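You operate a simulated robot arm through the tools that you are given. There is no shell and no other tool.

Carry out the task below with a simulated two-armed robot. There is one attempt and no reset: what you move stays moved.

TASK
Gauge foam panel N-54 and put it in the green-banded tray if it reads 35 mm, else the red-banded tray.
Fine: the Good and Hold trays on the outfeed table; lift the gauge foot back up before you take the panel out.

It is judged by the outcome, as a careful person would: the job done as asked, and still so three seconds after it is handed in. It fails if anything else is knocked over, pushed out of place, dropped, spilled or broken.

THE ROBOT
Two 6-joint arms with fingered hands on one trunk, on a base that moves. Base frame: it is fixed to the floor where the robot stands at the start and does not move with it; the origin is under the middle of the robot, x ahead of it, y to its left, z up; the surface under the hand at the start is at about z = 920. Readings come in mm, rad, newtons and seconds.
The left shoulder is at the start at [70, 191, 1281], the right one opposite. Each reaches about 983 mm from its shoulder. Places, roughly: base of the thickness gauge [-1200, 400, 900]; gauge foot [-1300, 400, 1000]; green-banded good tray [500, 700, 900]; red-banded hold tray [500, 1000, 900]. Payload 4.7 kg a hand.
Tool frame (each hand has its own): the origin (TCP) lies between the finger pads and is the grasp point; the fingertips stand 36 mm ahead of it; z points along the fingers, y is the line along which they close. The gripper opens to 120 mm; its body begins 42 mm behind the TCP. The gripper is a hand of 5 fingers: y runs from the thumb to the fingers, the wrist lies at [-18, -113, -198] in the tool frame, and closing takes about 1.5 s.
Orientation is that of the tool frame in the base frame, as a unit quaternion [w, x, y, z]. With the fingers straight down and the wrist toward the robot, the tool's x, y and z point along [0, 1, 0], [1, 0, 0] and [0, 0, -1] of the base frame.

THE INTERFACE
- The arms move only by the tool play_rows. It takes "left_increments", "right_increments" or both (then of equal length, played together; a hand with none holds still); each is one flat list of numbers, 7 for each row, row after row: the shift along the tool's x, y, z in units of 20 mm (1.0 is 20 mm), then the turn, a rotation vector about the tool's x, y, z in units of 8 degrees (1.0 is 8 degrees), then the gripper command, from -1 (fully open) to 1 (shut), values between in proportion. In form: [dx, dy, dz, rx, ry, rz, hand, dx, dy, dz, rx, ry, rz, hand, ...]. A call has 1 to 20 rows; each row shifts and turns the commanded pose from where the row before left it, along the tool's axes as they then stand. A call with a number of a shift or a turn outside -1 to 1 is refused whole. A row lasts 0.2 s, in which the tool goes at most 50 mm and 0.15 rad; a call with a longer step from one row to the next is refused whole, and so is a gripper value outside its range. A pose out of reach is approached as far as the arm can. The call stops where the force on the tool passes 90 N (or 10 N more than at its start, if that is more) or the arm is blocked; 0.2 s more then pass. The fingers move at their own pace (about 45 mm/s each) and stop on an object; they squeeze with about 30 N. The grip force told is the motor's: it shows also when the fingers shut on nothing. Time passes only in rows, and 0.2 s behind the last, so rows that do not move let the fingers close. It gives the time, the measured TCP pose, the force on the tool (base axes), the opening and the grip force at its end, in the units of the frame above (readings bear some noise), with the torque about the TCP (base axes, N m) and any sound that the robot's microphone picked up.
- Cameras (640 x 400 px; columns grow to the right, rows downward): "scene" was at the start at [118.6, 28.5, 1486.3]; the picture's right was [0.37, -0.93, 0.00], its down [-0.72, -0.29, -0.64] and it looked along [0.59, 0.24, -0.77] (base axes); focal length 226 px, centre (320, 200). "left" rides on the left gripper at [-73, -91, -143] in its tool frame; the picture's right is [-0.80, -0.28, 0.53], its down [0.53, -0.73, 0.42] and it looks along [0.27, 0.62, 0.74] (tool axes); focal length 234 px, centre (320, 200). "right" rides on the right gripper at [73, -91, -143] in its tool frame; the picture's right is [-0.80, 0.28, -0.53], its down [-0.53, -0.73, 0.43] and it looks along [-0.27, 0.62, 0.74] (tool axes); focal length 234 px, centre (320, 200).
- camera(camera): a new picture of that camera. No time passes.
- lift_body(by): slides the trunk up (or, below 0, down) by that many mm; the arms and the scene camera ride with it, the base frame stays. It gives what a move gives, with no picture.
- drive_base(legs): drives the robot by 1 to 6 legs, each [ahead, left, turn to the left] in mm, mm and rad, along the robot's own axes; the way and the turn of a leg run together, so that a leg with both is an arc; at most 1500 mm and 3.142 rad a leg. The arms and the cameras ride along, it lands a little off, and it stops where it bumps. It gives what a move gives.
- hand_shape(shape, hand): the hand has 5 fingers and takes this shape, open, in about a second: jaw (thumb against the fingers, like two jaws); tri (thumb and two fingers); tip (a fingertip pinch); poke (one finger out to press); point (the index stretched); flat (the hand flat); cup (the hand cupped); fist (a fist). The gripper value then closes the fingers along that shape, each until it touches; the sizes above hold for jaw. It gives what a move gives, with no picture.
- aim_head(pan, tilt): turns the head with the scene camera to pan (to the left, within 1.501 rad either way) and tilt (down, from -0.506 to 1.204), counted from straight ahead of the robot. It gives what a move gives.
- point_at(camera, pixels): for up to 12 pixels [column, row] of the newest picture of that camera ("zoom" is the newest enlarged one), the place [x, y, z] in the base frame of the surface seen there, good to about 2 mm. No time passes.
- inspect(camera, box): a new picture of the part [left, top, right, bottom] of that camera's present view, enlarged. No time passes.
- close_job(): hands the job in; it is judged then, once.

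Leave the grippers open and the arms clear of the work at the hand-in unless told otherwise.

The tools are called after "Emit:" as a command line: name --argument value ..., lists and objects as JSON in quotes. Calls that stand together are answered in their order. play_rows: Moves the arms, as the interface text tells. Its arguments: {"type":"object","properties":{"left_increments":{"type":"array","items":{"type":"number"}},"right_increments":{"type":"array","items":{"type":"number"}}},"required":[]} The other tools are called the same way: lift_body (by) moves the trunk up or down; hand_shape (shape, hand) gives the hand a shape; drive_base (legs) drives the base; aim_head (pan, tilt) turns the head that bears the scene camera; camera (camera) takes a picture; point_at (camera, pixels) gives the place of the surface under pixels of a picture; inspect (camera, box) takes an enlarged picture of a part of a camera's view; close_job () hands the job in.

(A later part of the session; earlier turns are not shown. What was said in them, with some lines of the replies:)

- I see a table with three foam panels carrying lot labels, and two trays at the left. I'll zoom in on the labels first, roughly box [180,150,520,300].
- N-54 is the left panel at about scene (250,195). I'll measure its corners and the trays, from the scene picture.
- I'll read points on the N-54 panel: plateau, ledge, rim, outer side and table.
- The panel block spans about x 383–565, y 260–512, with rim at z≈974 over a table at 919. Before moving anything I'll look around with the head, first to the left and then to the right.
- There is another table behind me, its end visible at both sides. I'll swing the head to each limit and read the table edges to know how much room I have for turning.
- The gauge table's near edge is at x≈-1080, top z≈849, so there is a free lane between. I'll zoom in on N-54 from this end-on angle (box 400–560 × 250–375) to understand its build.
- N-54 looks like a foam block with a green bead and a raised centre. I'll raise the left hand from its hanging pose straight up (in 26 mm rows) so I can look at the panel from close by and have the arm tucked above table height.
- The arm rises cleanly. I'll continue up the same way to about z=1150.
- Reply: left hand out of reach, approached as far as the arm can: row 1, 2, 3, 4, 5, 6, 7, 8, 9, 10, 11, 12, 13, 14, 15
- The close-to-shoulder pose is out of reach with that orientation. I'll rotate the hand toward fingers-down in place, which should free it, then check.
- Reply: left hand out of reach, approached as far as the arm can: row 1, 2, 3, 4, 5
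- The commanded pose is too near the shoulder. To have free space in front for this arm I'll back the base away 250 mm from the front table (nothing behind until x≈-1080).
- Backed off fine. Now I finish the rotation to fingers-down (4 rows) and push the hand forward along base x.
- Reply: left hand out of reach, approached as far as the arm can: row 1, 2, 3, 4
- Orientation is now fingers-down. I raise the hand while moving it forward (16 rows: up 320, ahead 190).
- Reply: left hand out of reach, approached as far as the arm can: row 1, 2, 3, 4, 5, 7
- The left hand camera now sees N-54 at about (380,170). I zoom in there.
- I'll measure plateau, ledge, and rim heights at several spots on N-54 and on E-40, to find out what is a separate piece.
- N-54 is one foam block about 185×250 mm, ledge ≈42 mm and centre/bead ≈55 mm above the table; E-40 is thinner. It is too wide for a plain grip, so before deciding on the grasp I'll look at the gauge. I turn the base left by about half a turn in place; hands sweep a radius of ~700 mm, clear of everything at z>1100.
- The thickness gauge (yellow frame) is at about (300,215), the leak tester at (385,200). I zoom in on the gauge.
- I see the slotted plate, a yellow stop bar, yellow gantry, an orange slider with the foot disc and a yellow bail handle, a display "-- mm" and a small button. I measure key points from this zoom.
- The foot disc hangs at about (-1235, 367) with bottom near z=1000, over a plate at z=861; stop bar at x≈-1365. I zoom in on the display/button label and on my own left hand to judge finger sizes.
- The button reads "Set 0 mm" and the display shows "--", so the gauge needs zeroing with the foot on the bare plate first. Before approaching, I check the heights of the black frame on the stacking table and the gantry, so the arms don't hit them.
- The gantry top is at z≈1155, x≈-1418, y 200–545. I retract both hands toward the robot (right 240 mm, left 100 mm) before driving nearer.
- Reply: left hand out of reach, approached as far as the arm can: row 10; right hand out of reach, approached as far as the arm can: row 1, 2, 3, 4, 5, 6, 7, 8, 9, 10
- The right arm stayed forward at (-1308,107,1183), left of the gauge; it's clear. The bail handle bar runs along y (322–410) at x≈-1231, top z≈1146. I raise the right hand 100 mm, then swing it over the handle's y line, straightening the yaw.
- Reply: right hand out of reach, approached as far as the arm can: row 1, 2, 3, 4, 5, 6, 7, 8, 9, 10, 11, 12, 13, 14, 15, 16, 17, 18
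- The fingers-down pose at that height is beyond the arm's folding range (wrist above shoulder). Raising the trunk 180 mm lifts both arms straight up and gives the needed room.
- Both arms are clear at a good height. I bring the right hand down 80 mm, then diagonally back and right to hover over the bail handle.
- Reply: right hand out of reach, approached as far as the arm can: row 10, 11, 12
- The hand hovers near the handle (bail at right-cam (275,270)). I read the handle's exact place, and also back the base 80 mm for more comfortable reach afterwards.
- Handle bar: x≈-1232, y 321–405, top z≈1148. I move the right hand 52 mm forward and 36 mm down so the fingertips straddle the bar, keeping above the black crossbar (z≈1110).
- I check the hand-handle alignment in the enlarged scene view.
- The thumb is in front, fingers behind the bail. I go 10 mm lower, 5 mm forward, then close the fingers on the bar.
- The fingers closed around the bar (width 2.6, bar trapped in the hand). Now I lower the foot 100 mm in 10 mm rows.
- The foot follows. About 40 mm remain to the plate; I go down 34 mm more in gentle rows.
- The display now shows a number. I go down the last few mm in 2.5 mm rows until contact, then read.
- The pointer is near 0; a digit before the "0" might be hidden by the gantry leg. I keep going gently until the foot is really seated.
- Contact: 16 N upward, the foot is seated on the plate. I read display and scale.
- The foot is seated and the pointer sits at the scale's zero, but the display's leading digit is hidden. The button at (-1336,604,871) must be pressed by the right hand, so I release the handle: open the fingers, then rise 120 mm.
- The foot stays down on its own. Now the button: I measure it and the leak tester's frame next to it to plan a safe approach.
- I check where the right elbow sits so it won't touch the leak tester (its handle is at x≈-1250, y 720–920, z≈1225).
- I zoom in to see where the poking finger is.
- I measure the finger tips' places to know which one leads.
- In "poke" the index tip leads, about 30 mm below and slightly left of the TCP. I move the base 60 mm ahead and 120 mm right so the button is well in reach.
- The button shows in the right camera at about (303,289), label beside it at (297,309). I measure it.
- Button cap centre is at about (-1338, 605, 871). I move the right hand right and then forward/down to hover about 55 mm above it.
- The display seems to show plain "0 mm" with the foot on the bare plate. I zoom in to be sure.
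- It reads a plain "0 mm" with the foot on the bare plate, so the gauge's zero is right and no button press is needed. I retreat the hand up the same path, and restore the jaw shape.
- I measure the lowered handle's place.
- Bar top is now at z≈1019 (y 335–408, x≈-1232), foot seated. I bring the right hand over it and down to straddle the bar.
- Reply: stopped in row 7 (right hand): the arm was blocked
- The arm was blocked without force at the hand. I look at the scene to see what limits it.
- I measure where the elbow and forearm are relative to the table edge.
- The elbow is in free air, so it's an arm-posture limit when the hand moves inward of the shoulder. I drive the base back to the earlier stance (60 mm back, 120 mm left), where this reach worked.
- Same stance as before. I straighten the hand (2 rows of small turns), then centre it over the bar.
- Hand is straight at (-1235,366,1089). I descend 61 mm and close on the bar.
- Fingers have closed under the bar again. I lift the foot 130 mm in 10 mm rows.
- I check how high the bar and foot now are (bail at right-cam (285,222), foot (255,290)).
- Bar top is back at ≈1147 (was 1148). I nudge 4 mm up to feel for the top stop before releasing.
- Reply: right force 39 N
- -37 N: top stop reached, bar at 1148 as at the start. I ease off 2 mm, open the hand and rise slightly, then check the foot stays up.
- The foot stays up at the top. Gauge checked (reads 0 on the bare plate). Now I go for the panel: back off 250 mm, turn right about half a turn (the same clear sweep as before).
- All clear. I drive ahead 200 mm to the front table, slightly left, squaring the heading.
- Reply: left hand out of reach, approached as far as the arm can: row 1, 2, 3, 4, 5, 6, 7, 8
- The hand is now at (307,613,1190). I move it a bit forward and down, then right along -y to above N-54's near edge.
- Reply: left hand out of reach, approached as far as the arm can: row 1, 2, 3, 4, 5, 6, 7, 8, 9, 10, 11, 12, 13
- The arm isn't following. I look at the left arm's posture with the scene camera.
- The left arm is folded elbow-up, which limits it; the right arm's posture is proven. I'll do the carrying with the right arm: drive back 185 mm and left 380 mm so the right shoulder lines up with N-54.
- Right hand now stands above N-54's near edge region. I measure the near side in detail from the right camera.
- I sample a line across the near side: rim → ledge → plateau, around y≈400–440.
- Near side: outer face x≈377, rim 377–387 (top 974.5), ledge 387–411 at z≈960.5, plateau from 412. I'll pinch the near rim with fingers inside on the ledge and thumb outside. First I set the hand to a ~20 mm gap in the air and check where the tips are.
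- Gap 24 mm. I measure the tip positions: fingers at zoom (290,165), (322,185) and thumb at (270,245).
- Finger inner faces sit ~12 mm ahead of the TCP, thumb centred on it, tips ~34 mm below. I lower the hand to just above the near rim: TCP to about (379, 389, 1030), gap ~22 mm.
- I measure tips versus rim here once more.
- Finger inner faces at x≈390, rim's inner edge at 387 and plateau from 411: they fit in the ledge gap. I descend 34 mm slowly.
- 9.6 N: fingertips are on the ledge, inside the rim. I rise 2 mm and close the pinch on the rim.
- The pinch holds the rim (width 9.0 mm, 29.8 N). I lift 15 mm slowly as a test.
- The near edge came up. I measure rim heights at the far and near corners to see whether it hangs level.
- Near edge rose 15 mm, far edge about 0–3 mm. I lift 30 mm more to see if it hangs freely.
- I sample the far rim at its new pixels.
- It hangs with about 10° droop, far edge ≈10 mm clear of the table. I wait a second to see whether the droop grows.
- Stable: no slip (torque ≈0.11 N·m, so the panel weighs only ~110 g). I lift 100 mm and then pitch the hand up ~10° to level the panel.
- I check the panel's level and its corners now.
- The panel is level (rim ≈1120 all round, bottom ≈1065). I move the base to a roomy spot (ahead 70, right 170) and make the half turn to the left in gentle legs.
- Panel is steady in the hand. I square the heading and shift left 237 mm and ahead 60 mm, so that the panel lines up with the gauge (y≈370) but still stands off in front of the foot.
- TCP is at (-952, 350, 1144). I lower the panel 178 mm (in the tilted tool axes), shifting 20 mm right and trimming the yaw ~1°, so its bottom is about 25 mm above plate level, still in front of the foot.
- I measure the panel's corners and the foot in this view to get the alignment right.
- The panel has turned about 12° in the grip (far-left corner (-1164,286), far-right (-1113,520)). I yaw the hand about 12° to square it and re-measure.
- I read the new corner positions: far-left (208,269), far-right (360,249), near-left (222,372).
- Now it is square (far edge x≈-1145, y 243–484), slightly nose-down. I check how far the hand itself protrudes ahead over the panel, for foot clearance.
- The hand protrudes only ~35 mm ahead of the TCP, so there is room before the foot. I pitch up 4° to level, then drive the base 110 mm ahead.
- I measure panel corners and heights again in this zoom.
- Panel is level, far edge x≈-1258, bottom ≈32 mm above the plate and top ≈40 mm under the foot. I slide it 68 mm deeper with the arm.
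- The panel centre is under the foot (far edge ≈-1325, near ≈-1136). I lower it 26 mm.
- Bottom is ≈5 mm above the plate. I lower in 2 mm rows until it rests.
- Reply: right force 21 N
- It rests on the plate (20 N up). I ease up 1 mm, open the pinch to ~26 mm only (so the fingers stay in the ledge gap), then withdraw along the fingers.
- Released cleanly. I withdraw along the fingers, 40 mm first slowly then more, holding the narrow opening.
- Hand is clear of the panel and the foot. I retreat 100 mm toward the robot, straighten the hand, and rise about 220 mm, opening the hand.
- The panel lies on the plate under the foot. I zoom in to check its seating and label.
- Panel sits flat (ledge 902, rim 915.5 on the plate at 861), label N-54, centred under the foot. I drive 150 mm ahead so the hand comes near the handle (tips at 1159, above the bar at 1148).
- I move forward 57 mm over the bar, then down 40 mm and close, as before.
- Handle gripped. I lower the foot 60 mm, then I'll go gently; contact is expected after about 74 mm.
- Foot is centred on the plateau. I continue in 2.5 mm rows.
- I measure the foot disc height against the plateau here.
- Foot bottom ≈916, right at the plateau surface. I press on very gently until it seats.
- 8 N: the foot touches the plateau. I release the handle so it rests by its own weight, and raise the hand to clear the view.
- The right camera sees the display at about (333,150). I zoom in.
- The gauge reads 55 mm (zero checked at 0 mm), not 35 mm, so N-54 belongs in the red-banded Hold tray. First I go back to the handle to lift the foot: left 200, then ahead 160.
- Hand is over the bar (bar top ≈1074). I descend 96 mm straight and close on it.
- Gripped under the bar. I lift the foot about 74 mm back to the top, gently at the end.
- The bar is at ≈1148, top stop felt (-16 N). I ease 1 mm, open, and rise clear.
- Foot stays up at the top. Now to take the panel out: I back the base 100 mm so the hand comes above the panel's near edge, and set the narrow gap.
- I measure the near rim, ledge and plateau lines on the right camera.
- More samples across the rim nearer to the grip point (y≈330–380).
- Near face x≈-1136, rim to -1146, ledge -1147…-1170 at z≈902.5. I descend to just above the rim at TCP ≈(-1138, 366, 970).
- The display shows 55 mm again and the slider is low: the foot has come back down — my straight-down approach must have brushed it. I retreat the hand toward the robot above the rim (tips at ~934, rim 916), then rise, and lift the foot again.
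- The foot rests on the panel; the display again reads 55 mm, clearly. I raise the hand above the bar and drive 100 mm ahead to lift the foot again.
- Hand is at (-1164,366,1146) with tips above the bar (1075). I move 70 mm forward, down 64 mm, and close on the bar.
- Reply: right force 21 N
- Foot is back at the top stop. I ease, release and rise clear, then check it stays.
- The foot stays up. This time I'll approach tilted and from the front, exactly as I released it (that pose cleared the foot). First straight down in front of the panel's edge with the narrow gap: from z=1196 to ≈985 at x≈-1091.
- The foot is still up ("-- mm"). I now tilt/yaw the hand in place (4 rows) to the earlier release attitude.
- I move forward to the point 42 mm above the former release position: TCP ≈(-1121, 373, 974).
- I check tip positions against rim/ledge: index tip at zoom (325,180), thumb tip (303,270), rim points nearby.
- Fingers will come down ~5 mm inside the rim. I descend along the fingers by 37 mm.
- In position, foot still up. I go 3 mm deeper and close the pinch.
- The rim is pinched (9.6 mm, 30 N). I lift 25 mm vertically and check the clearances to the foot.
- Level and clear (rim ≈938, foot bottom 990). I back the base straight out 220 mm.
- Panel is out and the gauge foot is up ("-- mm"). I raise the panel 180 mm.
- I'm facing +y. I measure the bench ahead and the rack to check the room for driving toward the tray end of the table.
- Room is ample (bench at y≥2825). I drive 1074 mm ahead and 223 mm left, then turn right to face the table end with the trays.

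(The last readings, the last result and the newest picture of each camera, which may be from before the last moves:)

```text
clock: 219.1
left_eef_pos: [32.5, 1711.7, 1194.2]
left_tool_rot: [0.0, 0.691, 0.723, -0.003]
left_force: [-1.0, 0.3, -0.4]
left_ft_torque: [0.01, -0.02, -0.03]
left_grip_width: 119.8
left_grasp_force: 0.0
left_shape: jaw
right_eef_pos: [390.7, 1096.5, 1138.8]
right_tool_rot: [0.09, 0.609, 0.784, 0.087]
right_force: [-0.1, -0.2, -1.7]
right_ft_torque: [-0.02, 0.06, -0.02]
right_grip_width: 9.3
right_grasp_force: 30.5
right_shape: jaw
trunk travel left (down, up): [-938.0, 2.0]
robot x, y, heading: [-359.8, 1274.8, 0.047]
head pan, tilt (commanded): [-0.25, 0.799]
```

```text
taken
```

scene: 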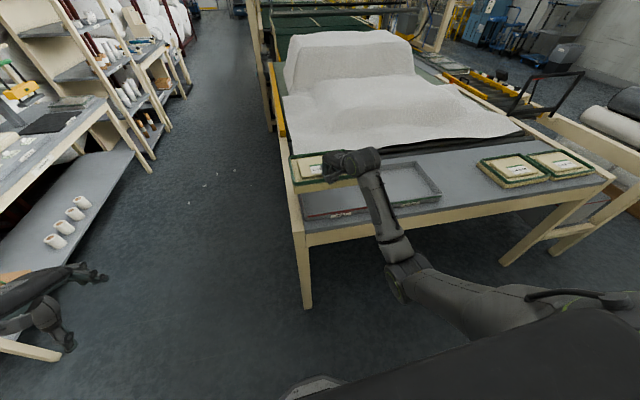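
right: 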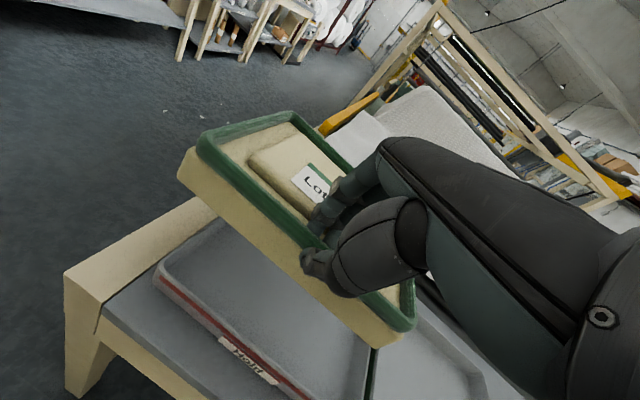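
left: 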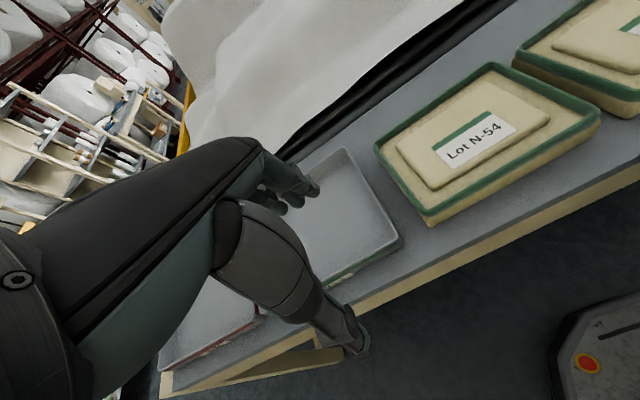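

The red-banded tray labelled "HOLD" is under/near the panel. I square the heading first, then measure the tray and the panel.

Emit:
drive_base --legs '[[0, 0, -0.047]]'

Emit:
camera --camera "right"

Emit:
camera --camera "scene"

Emit:
inspect --camera "scene" --box '[270, 130, 460, 250]'

```text
clock: 219.9
left_eef_pos: [51.9, 1694.3, 1192.9]
left_tool_rot: [0.0, 0.708, 0.706, -0.003]
left_force: [-0.8, -0.4, 0.4]
left_ft_torque: [-0.02, -0.03, -0.02]
left_grip_width: 120.2
left_grasp_force: 0.1
left_shape: jaw
right_eef_pos: [380.2, 1063.4, 1140.7]
right_tool_rot: [0.092, 0.627, 0.769, 0.084]
right_force: [-0.3, 0.7, -0.3]
right_ft_torque: [0.0, 0.08, -0.02]
right_grip_width: 9.6
right_grasp_force: 30.3
right_shape: jaw
trunk travel left (down, up): [-938.0, 2.0]
robot x, y, heading: [-359.2, 1275.9, 0.007]
head pan, tilt (commanded): [-0.25, 0.799]
```

```text
taken
```

right: 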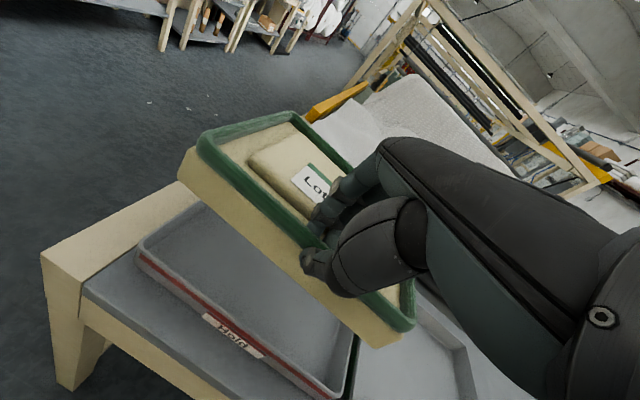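

```text
taken
```

scene: 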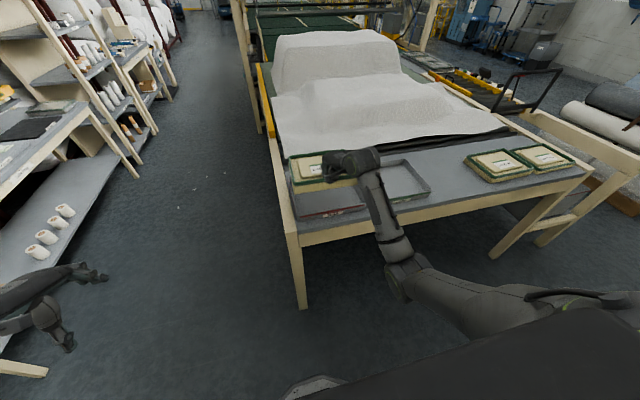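

```text
3.33 times, centred on (365, 190) of scene
```

zoom: 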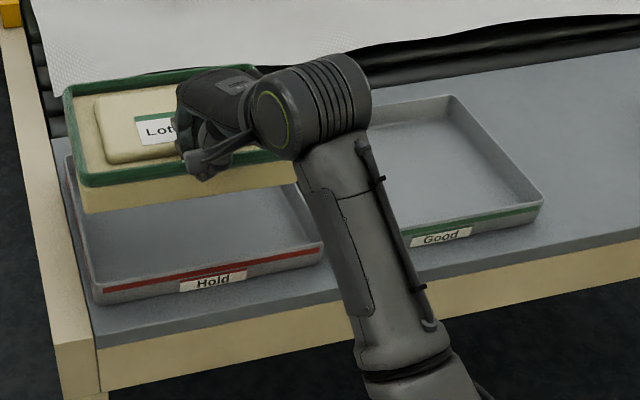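

The Hold tray (red band) is directly below-left of the panel. I measure tray rim, floor and panel corners.

Emit:
point_at --camera "zoom" --pixels '[[96, 290], [320, 245], [70, 160], [110, 270], [300, 235], [100, 235], [200, 250], [285, 190], [68, 92], [85, 182], [250, 70], [160, 165]]'

Emit:
point_at --camera "right" --pixels '[[137, 252], [200, 203], [345, 390], [160, 250], [210, 220], [300, 330], [345, 340], [288, 112], [200, 145], [410, 325], [350, 165], [240, 195]]'

```text
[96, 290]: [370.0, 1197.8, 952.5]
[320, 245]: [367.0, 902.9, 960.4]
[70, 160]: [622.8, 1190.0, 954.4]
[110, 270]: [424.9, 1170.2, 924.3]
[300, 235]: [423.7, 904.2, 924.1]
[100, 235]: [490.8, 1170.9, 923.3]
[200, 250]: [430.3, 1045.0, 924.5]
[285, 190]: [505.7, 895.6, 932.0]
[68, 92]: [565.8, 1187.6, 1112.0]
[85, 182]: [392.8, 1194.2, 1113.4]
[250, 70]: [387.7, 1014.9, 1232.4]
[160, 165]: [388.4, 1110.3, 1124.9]
```

```text
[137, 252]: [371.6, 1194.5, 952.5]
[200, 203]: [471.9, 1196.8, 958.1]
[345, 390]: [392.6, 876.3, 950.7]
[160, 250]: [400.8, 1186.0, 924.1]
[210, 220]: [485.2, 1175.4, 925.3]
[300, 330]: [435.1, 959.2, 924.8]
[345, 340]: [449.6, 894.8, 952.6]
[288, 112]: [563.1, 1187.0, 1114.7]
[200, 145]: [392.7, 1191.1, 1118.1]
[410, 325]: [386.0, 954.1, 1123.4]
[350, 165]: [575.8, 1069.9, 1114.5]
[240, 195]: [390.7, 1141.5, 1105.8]
```

Tray Hold: x 368–622, y 900–1197, floor 924, rim ≈960. Panel centre ≈(481,1071). I lower 75 mm while shifting +14 mm in x and −23 mm in y, to hover ~25 mm above the tray rim.

Emit:
play_rows --right_increments '[-0.226, -0.096, 0.758, 0, 0, 0, 1, -0.226, -0.096, 0.758, 0, 0, 0, 1, -0.226, -0.096, 0.758, 0, 0, 0, 1, -0.226, -0.096, 0.758, 0, 0, 0, 1, -0.226, -0.096, 0.758, 0, 0, 0, 1]'

Emit:
camera --camera "right"

Emit:
inspect --camera "scene" --box '[270, 130, 430, 240]'

```text
clock: 221.1
left_eef_pos: [52.6, 1693.0, 1194.6]
left_tool_rot: [-0.001, 0.708, 0.706, -0.001]
left_force: [0.1, 0.7, 0.0]
left_ft_torque: [-0.01, -0.03, -0.01]
left_grip_width: 119.8
left_grasp_force: 0.0
left_shape: jaw
right_eef_pos: [392.5, 1038.7, 1065.2]
right_tool_rot: [0.091, 0.626, 0.769, 0.085]
right_force: [0.1, -0.4, -0.2]
right_ft_torque: [0.0, 0.09, 0.02]
right_grip_width: 9.3
right_grasp_force: 30.1
right_shape: jaw
trunk travel left (down, up): [-938.0, 2.0]
robot x, y, heading: [-361.4, 1275.1, 0.002]
head pan, tilt (commanded): [-0.25, 0.799]
```

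```text
taken
```

right: 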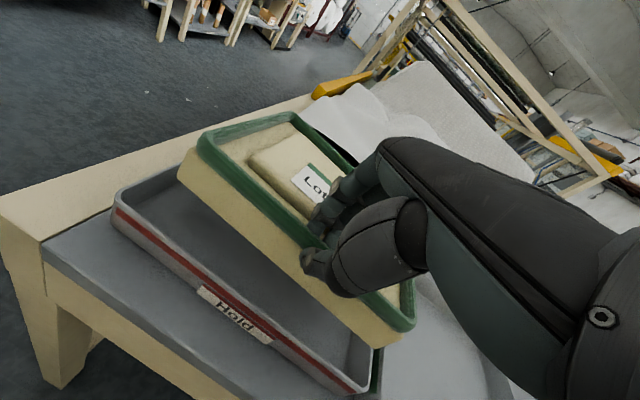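

```text
3.64 times, centred on (350, 185) of scene
```

zoom: 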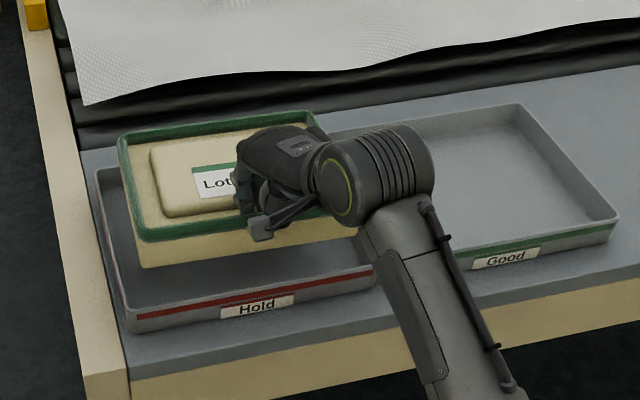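

I measure panel corners and tray rim again.

Emit:
point_at --camera "zoom" --pixels '[[122, 140], [140, 232], [313, 116], [150, 238], [240, 225], [126, 318], [372, 272], [98, 174], [110, 240], [118, 150], [150, 262], [250, 248]]'

Emit:
point_at --camera "right" --pixels '[[200, 145], [285, 114], [345, 160], [408, 325], [113, 203], [130, 190], [165, 172], [375, 350], [370, 385], [140, 205], [180, 170], [395, 335]]'

```text
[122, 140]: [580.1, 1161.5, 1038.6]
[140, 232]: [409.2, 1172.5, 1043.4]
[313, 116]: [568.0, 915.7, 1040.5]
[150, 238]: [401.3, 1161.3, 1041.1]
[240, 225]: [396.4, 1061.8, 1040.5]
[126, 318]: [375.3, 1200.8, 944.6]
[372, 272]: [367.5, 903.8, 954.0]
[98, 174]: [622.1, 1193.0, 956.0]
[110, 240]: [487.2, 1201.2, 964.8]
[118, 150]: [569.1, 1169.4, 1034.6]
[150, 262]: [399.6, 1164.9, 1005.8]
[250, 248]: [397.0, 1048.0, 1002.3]
```

```text
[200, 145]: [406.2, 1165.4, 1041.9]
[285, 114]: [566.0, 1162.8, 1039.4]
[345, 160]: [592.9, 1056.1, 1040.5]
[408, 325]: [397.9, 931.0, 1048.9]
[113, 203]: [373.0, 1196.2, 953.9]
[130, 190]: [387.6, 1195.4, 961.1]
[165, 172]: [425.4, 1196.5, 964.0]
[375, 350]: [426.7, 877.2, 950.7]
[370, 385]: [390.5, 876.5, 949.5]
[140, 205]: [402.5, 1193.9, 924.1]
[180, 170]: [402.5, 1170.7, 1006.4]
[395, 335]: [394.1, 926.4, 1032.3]
```

Panel centre ≈(492,1047) versus tray centre (495,1049): aligned, level, bottom ≈985. I lower 52 mm with a 7 mm shift away from the near wall.

Emit:
play_rows --right_increments '[0.03, -0.04, 0.65, 0, 0, 0, 1, 0.03, -0.04, 0.65, 0, 0, 0, 1, 0.03, -0.1, 0.65, 0, 0, 0, 1, 0.03, -0.1, 0.65, 0, 0, 0, 1, 0, 0, 0, 0, 0, 0, 1]'

Emit:
camera --camera "right"

Emit:
inspect --camera "scene" --box '[270, 130, 430, 240]'

```text
clock: 222.3
left_eef_pos: [51.6, 1693.6, 1193.8]
left_tool_rot: [-0.001, 0.708, 0.706, -0.002]
left_force: [0.3, -0.3, -0.4]
left_ft_torque: [0.0, -0.01, 0.02]
left_grip_width: 119.9
left_grasp_force: 0.0
left_shape: jaw
right_eef_pos: [401.6, 1042.0, 1013.6]
right_tool_rot: [0.091, 0.627, 0.769, 0.085]
right_force: [0.2, -0.6, -0.9]
right_ft_torque: [-0.01, 0.08, -0.01]
right_grip_width: 9.7
right_grasp_force: 29.5
right_shape: jaw
trunk travel left (down, up): [-938.0, 2.0]
robot x, y, heading: [-359.2, 1278.8, 0.002]
head pan, tilt (commanded): [-0.25, 0.799]
```

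```text
taken
```

right: 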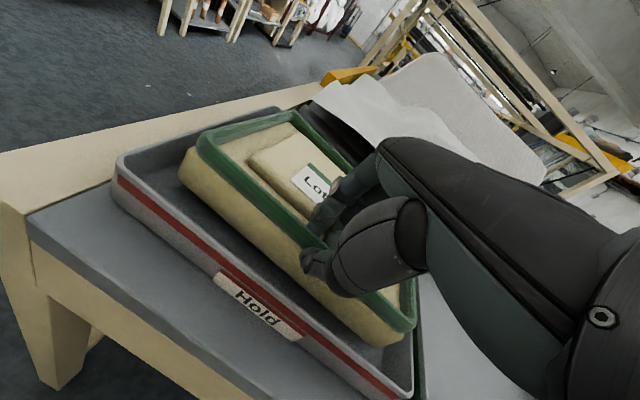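

```text
3.64 times, centred on (350, 185) of scene
```

zoom: 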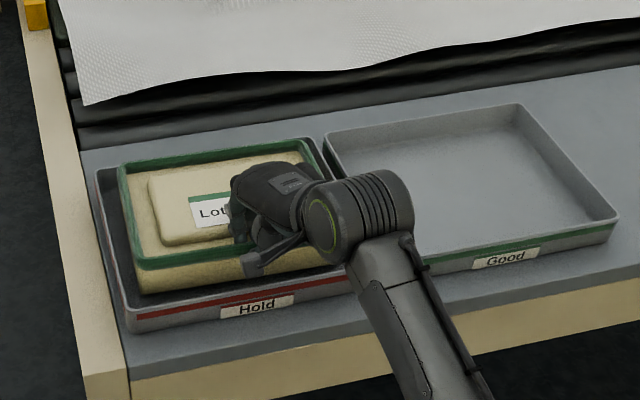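

The panel is inside the tray walls, ~9 mm above the floor. I check side clearances at right and far before the last bit.

Emit:
point_at --camera "right" --pixels '[[400, 340], [408, 325], [412, 350], [408, 390], [184, 170], [160, 165], [200, 148], [280, 115], [275, 108], [290, 240], [340, 300], [310, 305]]'

Emit:
point_at --camera "zoom" --pixels '[[310, 142], [325, 150], [330, 175], [120, 165], [140, 262], [105, 175], [200, 150], [130, 280], [150, 290], [128, 200]]'

```text
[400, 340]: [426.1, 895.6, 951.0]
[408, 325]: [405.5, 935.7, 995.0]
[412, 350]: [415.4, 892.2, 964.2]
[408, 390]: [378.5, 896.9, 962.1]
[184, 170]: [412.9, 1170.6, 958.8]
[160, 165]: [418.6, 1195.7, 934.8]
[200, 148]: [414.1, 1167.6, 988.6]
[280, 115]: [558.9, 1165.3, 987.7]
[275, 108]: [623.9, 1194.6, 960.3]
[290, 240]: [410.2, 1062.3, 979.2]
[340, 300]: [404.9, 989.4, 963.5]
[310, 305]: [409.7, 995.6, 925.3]
```

```text
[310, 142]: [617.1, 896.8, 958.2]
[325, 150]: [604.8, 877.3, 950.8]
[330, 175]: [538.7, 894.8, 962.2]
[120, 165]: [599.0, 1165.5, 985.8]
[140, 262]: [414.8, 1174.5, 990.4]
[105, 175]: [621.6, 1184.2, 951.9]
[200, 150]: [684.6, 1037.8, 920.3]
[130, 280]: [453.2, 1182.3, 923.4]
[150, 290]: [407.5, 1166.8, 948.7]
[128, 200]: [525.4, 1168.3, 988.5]
```

Clearances are fine all round. I lower in 3 mm rows until it rests on the tray floor.

Emit:
play_rows --right_increments '[0.005, -0.037, 0.145, 0, 0, 0, 1, 0.005, -0.037, 0.145, 0, 0, 0, 1, 0.003, -0.025, 0.097, 0, 0, 0, 1, 0, 0, 0, 0, 0, 0, 1]'

```text
clock: 223.3
left_eef_pos: [51.9, 1693.8, 1194.0]
left_tool_rot: [0.0, 0.708, 0.706, -0.002]
left_force: [-0.1, -0.2, -0.4]
left_ft_torque: [0.0, -0.01, 0.01]
left_grip_width: 119.8
left_grasp_force: 0.1
left_shape: jaw
right_eef_pos: [402.2, 1042.1, 1005.2]
right_tool_rot: [0.091, 0.627, 0.769, 0.086]
right_force: [0.0, -0.9, -0.6]
right_ft_torque: [0.06, 0.03, -0.03]
right_grip_width: 9.6
right_grasp_force: 30.0
right_shape: jaw
trunk travel left (down, up): [-938.0, 2.0]
robot x, y, heading: [-362.0, 1273.0, 0.004]
head pan, tilt (commanded): [-0.25, 0.799]
```

Emit:
play_rows --right_increments '[0.003, -0.025, 0.097, 0, 0, 0, 1, 0.003, -0.025, 0.097, 0, 0, 0, 1, 0.003, -0.025, 0.097, 0, 0, 0, 1]'

Emit:
camera --camera "right"

```text
clock: 224.1
left_eef_pos: [52.2, 1693.4, 1195.0]
left_tool_rot: [-0.001, 0.708, 0.706, -0.002]
left_force: [0.4, -0.3, 0.3]
left_ft_torque: [0.02, -0.01, 0.03]
left_grip_width: 119.9
left_grasp_force: 0.0
left_shape: jaw
right_eef_pos: [402.9, 1040.4, 997.5]
right_tool_rot: [0.091, 0.627, 0.769, 0.085]
right_force: [-0.5, -1.0, -0.5]
right_ft_torque: [0.15, -0.12, 0.0]
right_grip_width: 9.4
right_grasp_force: 30.4
right_shape: jaw
trunk travel left (down, up): [-938.0, 2.0]
robot x, y, heading: [-359.5, 1278.6, 0.001]
head pan, tilt (commanded): [-0.25, 0.799]
```

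```text
taken
```

right: 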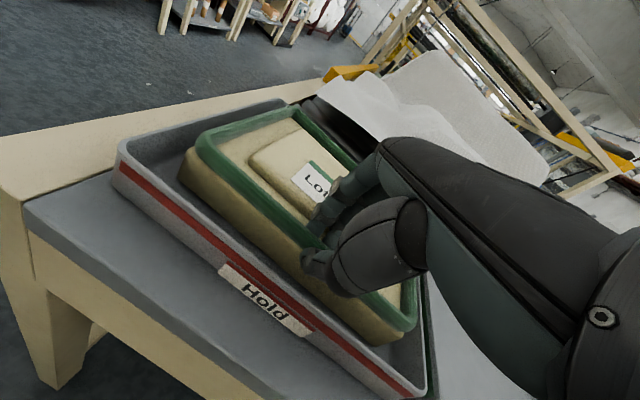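

Torque has changed sign, so it's starting to touch. I check the rim heights.

Emit:
point_at --camera "right" --pixels '[[200, 146], [283, 110], [345, 160], [408, 322], [240, 125], [245, 195], [280, 150], [180, 165], [335, 345]]'

```text
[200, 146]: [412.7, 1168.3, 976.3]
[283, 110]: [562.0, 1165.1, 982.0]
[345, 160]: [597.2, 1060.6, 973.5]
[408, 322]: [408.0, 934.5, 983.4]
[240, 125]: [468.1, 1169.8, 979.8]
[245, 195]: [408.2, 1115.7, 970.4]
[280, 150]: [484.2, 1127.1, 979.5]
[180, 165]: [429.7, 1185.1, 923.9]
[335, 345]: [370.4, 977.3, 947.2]
```

Rim ≈976–983, resting level would be 978.5: it's practically on the floor. I lower 2 mm more and open the pinch to ~26 mm.

Emit:
play_rows --right_increments '[0.003, -0.025, 0.097, 0, 0, 0, 1, 0, 0, 0, 0, 0, 0, 0.9, 0, 0, 0, 0, 0, 0, 0.75, 0, 0, 0, 0, 0, 0, 0.6, 0, 0, 0, 0, 0, 0, 0.58, 0, 0, 0, 0, 0, 0, 0.58, 0, 0, 0, 0, 0, 0, 0.58]'

Emit:
inspect --camera "right" --box '[140, 90, 440, 390]'

```text
clock: 225.7
left_eef_pos: [51.4, 1692.3, 1195.3]
left_tool_rot: [0.0, 0.708, 0.706, -0.002]
left_force: [-0.2, 0.4, 0.4]
left_ft_torque: [-0.01, 0.03, -0.02]
left_grip_width: 120.2
left_grasp_force: 0.0
left_shape: jaw
right_eef_pos: [401.7, 1041.7, 996.5]
right_tool_rot: [0.091, 0.627, 0.769, 0.086]
right_force: [0.4, 0.0, 1.7]
right_ft_torque: [-0.01, 0.0, -0.01]
right_grip_width: 24.6
right_grasp_force: 0.0
right_shape: jaw
trunk travel left (down, up): [-938.0, 2.0]
robot x, y, heading: [-360.2, 1273.5, -0.0]
head pan, tilt (commanded): [-0.25, 0.799]
```

```text
1.33 times, centred on (290, 240) of right
```

zoom: 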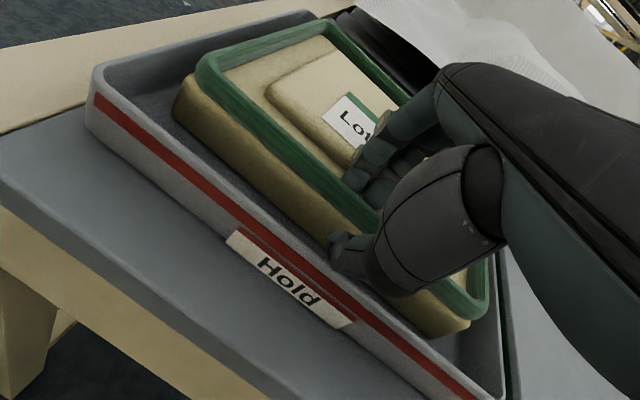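

Released; the panel sits in the Hold tray. I withdraw along the fingers slowly, then straight up.

Emit:
play_rows --right_increments '[0, 0, -0.3, 0, 0, 0, 0.58, 0, 0, -0.3, 0, 0, 0, 0.58, 0, 0, -0.4, 0, 0, 0, 0.58, 0, 0, -0.5, 0, 0, 0, 0.58, 0, 0, -0.5, 0, 0, 0, 0.58, 0, 0, -0.8, 0, 0, 0, 0.58, 0, 0, -0.9, 0, 0, 0, 0.4, 0, 0, -1, 0, 0, 0, 0, 0, 0, -1, 0, 0, 0, -0.5, 0, 0, -1, 0, 0, 0, -1, 0, 0, -1, 0, 0, 0, -1, 0, 0, -1, 0, 0, 0, -1]'

Emit:
camera --camera "right"

Emit:
inspect --camera "scene" --box '[270, 120, 450, 250]'

```text
clock: 228.3
left_eef_pos: [52.2, 1693.5, 1194.4]
left_tool_rot: [-0.001, 0.709, 0.706, -0.001]
left_force: [-0.4, 0.6, -0.9]
left_ft_torque: [-0.02, 0.01, -0.01]
left_grip_width: 120.0
left_grasp_force: 0.1
left_shape: jaw
right_eef_pos: [360.9, 1039.9, 1167.6]
right_tool_rot: [0.092, 0.627, 0.769, 0.085]
right_force: [1.4, 0.4, -0.3]
right_ft_torque: [-0.02, -0.01, 0.0]
right_grip_width: 119.5
right_grasp_force: 0.1
right_shape: jaw
trunk travel left (down, up): [-938.0, 2.0]
robot x, y, heading: [-361.1, 1276.7, 0.008]
head pan, tilt (commanded): [-0.25, 0.799]
```

```text
taken
```

right: 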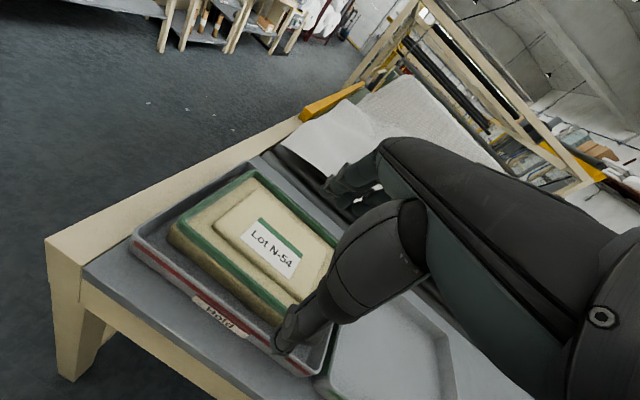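

```text
3.08 times, centred on (360, 185) of scene
```

zoom: 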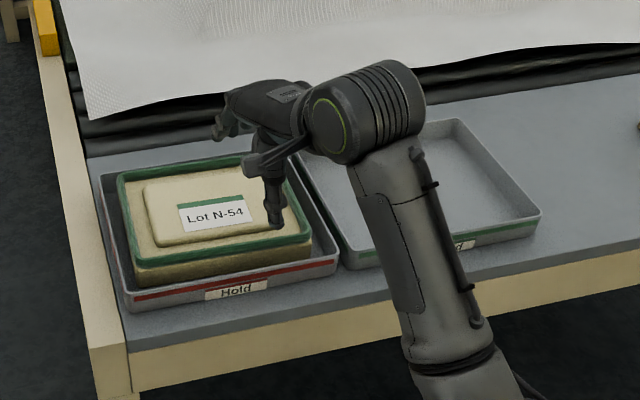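

N-54 lies in the red-banded Hold tray. I back the base 250 mm so the arms are clear, and verify the resting state.

Emit:
drive_base --legs '[[-250, 0, 0]]'

Emit:
aim_head --pan -0.2 --tilt 0.6

Emit:
camera --camera "scene"

Emit:
inspect --camera "scene" --box '[260, 110, 420, 230]'

```text
clock: 230.2
left_eef_pos: [-201.0, 1693.2, 1194.2]
left_tool_rot: [-0.001, 0.706, 0.708, -0.002]
left_force: [-0.3, 0.2, -0.1]
left_ft_torque: [0.0, 0.02, -0.01]
left_grip_width: 120.0
left_grasp_force: 0.1
left_shape: jaw
right_eef_pos: [111.3, 1042.3, 1164.9]
right_tool_rot: [0.089, 0.625, 0.771, 0.086]
right_force: [0.6, -0.2, 0.0]
right_ft_torque: [-0.01, -0.02, 0.03]
right_grip_width: 119.3
right_grasp_force: 0.0
right_shape: jaw
trunk travel left (down, up): [-938.0, 2.0]
robot x, y, heading: [-612.6, 1274.3, 0.004]
head pan, tilt (commanded): [-0.25, 0.799]
```

```text
clock: 230.9
left_eef_pos: [-203.0, 1693.8, 1193.9]
left_tool_rot: [-0.001, 0.707, 0.707, -0.001]
left_force: [-1.1, 0.2, 0.6]
left_ft_torque: [0.04, -0.01, -0.04]
left_grip_width: 120.1
left_grasp_force: 0.1
left_shape: jaw
right_eef_pos: [109.0, 1042.6, 1166.8]
right_tool_rot: [0.091, 0.625, 0.77, 0.085]
right_force: [0.7, 0.7, -1.4]
right_ft_torque: [-0.01, -0.02, 0.03]
right_grip_width: 119.5
right_grasp_force: 0.0
right_shape: jaw
trunk travel left (down, up): [-938.0, 2.0]
robot x, y, heading: [-612.9, 1275.7, 0.005]
head pan, tilt (commanded): [-0.201, 0.6]
```

```text
taken
```

scene: 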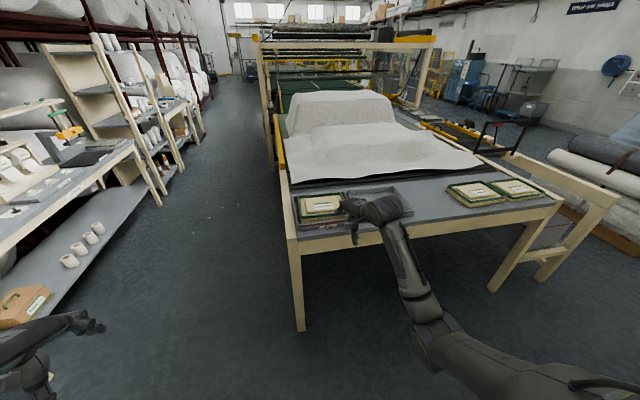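

```text
3.33 times, centred on (340, 170) of scene
```

zoom: 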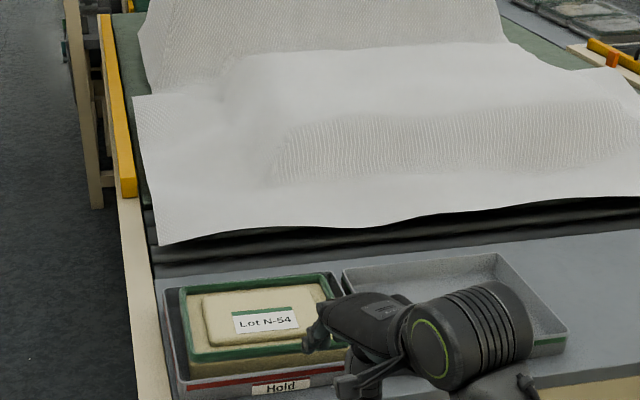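

All looks right: N-54 flat in "Hold", other panels undisturbed. For a last check of the gauge, I turn right 0.7 rad in the free lane and look back at it.

Emit:
drive_base --legs '[[0, 0, -0.7]]'

Emit:
aim_head --pan -1.45 --tilt 0.5

Emit:
camera --camera "scene"

```text
clock: 233.2
left_eef_pos: [-29.2, 1335.4, 1193.5]
left_tool_rot: [-0.001, 0.905, 0.425, -0.002]
left_force: [0.2, -0.1, -0.1]
left_ft_torque: [-0.03, 0.01, 0.01]
left_grip_width: 119.8
left_grasp_force: 0.0
left_shape: jaw
right_eef_pos: [-206.1, 633.4, 1166.5]
right_tool_rot: [0.115, 0.85, 0.512, 0.049]
right_force: [0.3, 0.3, 0.3]
right_ft_torque: [0.01, 0.04, -0.02]
right_grip_width: 119.5
right_grasp_force: 0.1
right_shape: jaw
trunk travel left (down, up): [-938.0, 2.0]
robot x, y, heading: [-614.4, 1278.4, -0.689]
head pan, tilt (commanded): [-0.201, 0.6]
```

```text
clock: 234.7
left_eef_pos: [-29.3, 1335.1, 1195.3]
left_tool_rot: [-0.001, 0.905, 0.425, -0.001]
left_force: [-0.9, -0.7, -0.1]
left_ft_torque: [0.01, 0.0, 0.01]
left_grip_width: 120.2
left_grasp_force: 0.1
left_shape: jaw
right_eef_pos: [-206.7, 634.4, 1165.6]
right_tool_rot: [0.115, 0.85, 0.512, 0.05]
right_force: [0.1, -0.2, -0.2]
right_ft_torque: [-0.01, 0.0, 0.03]
right_grip_width: 119.5
right_grasp_force: 0.2
right_shape: jaw
trunk travel left (down, up): [-938.0, 2.0]
robot x, y, heading: [-609.9, 1275.4, -0.69]
head pan, tilt (commanded): [-1.45, 0.499]
```

```text
taken
```

scene: 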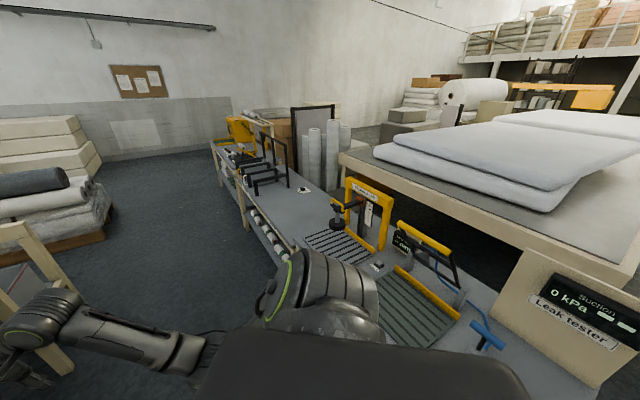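

Emit:
inspect --camera "scene" --box '[290, 165, 410, 275]'

```text
3.64 times, centred on (350, 220) of scene
```

zoom: 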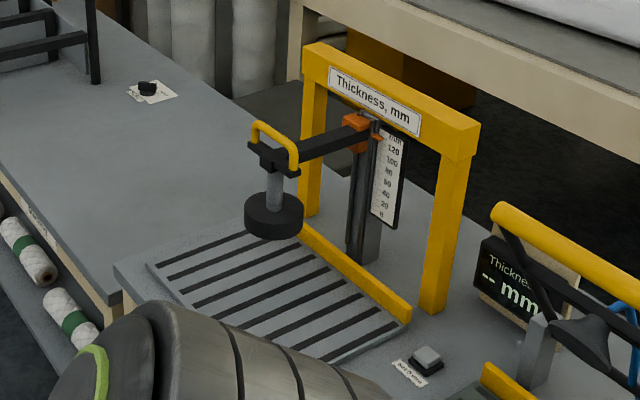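

The gauge foot is up at the top, the plate is empty and the display shows "-- mm". N-54 read 55 mm, not 35, and it lies flat in the red-banded Hold tray. Both hands are open and clear of the work. I hand the job in.

Emit:
close_job

```text
The job is handed in.
```

Panel N-54 read 55 mm on the gauge, not 35 mm, so I put it in the red-banded Hold tray. It is lying flat there with its label up.

- **Zero check:** With the foot on the bare plate the display read 0 mm, so I did not press the "Set 0 mm" button.
- **Foot dropped once:** I lifted the foot back up, but my hand probably brushed it on the way in for the panel and it came down on the panel. It read 55 mm again. I lifted it to the top stop a second time before taking the panel out.
- **How things were left:** The foot is up, the gauge plate is empty, and the other panels looked undisturbed. Both hands are open and clear of the work.
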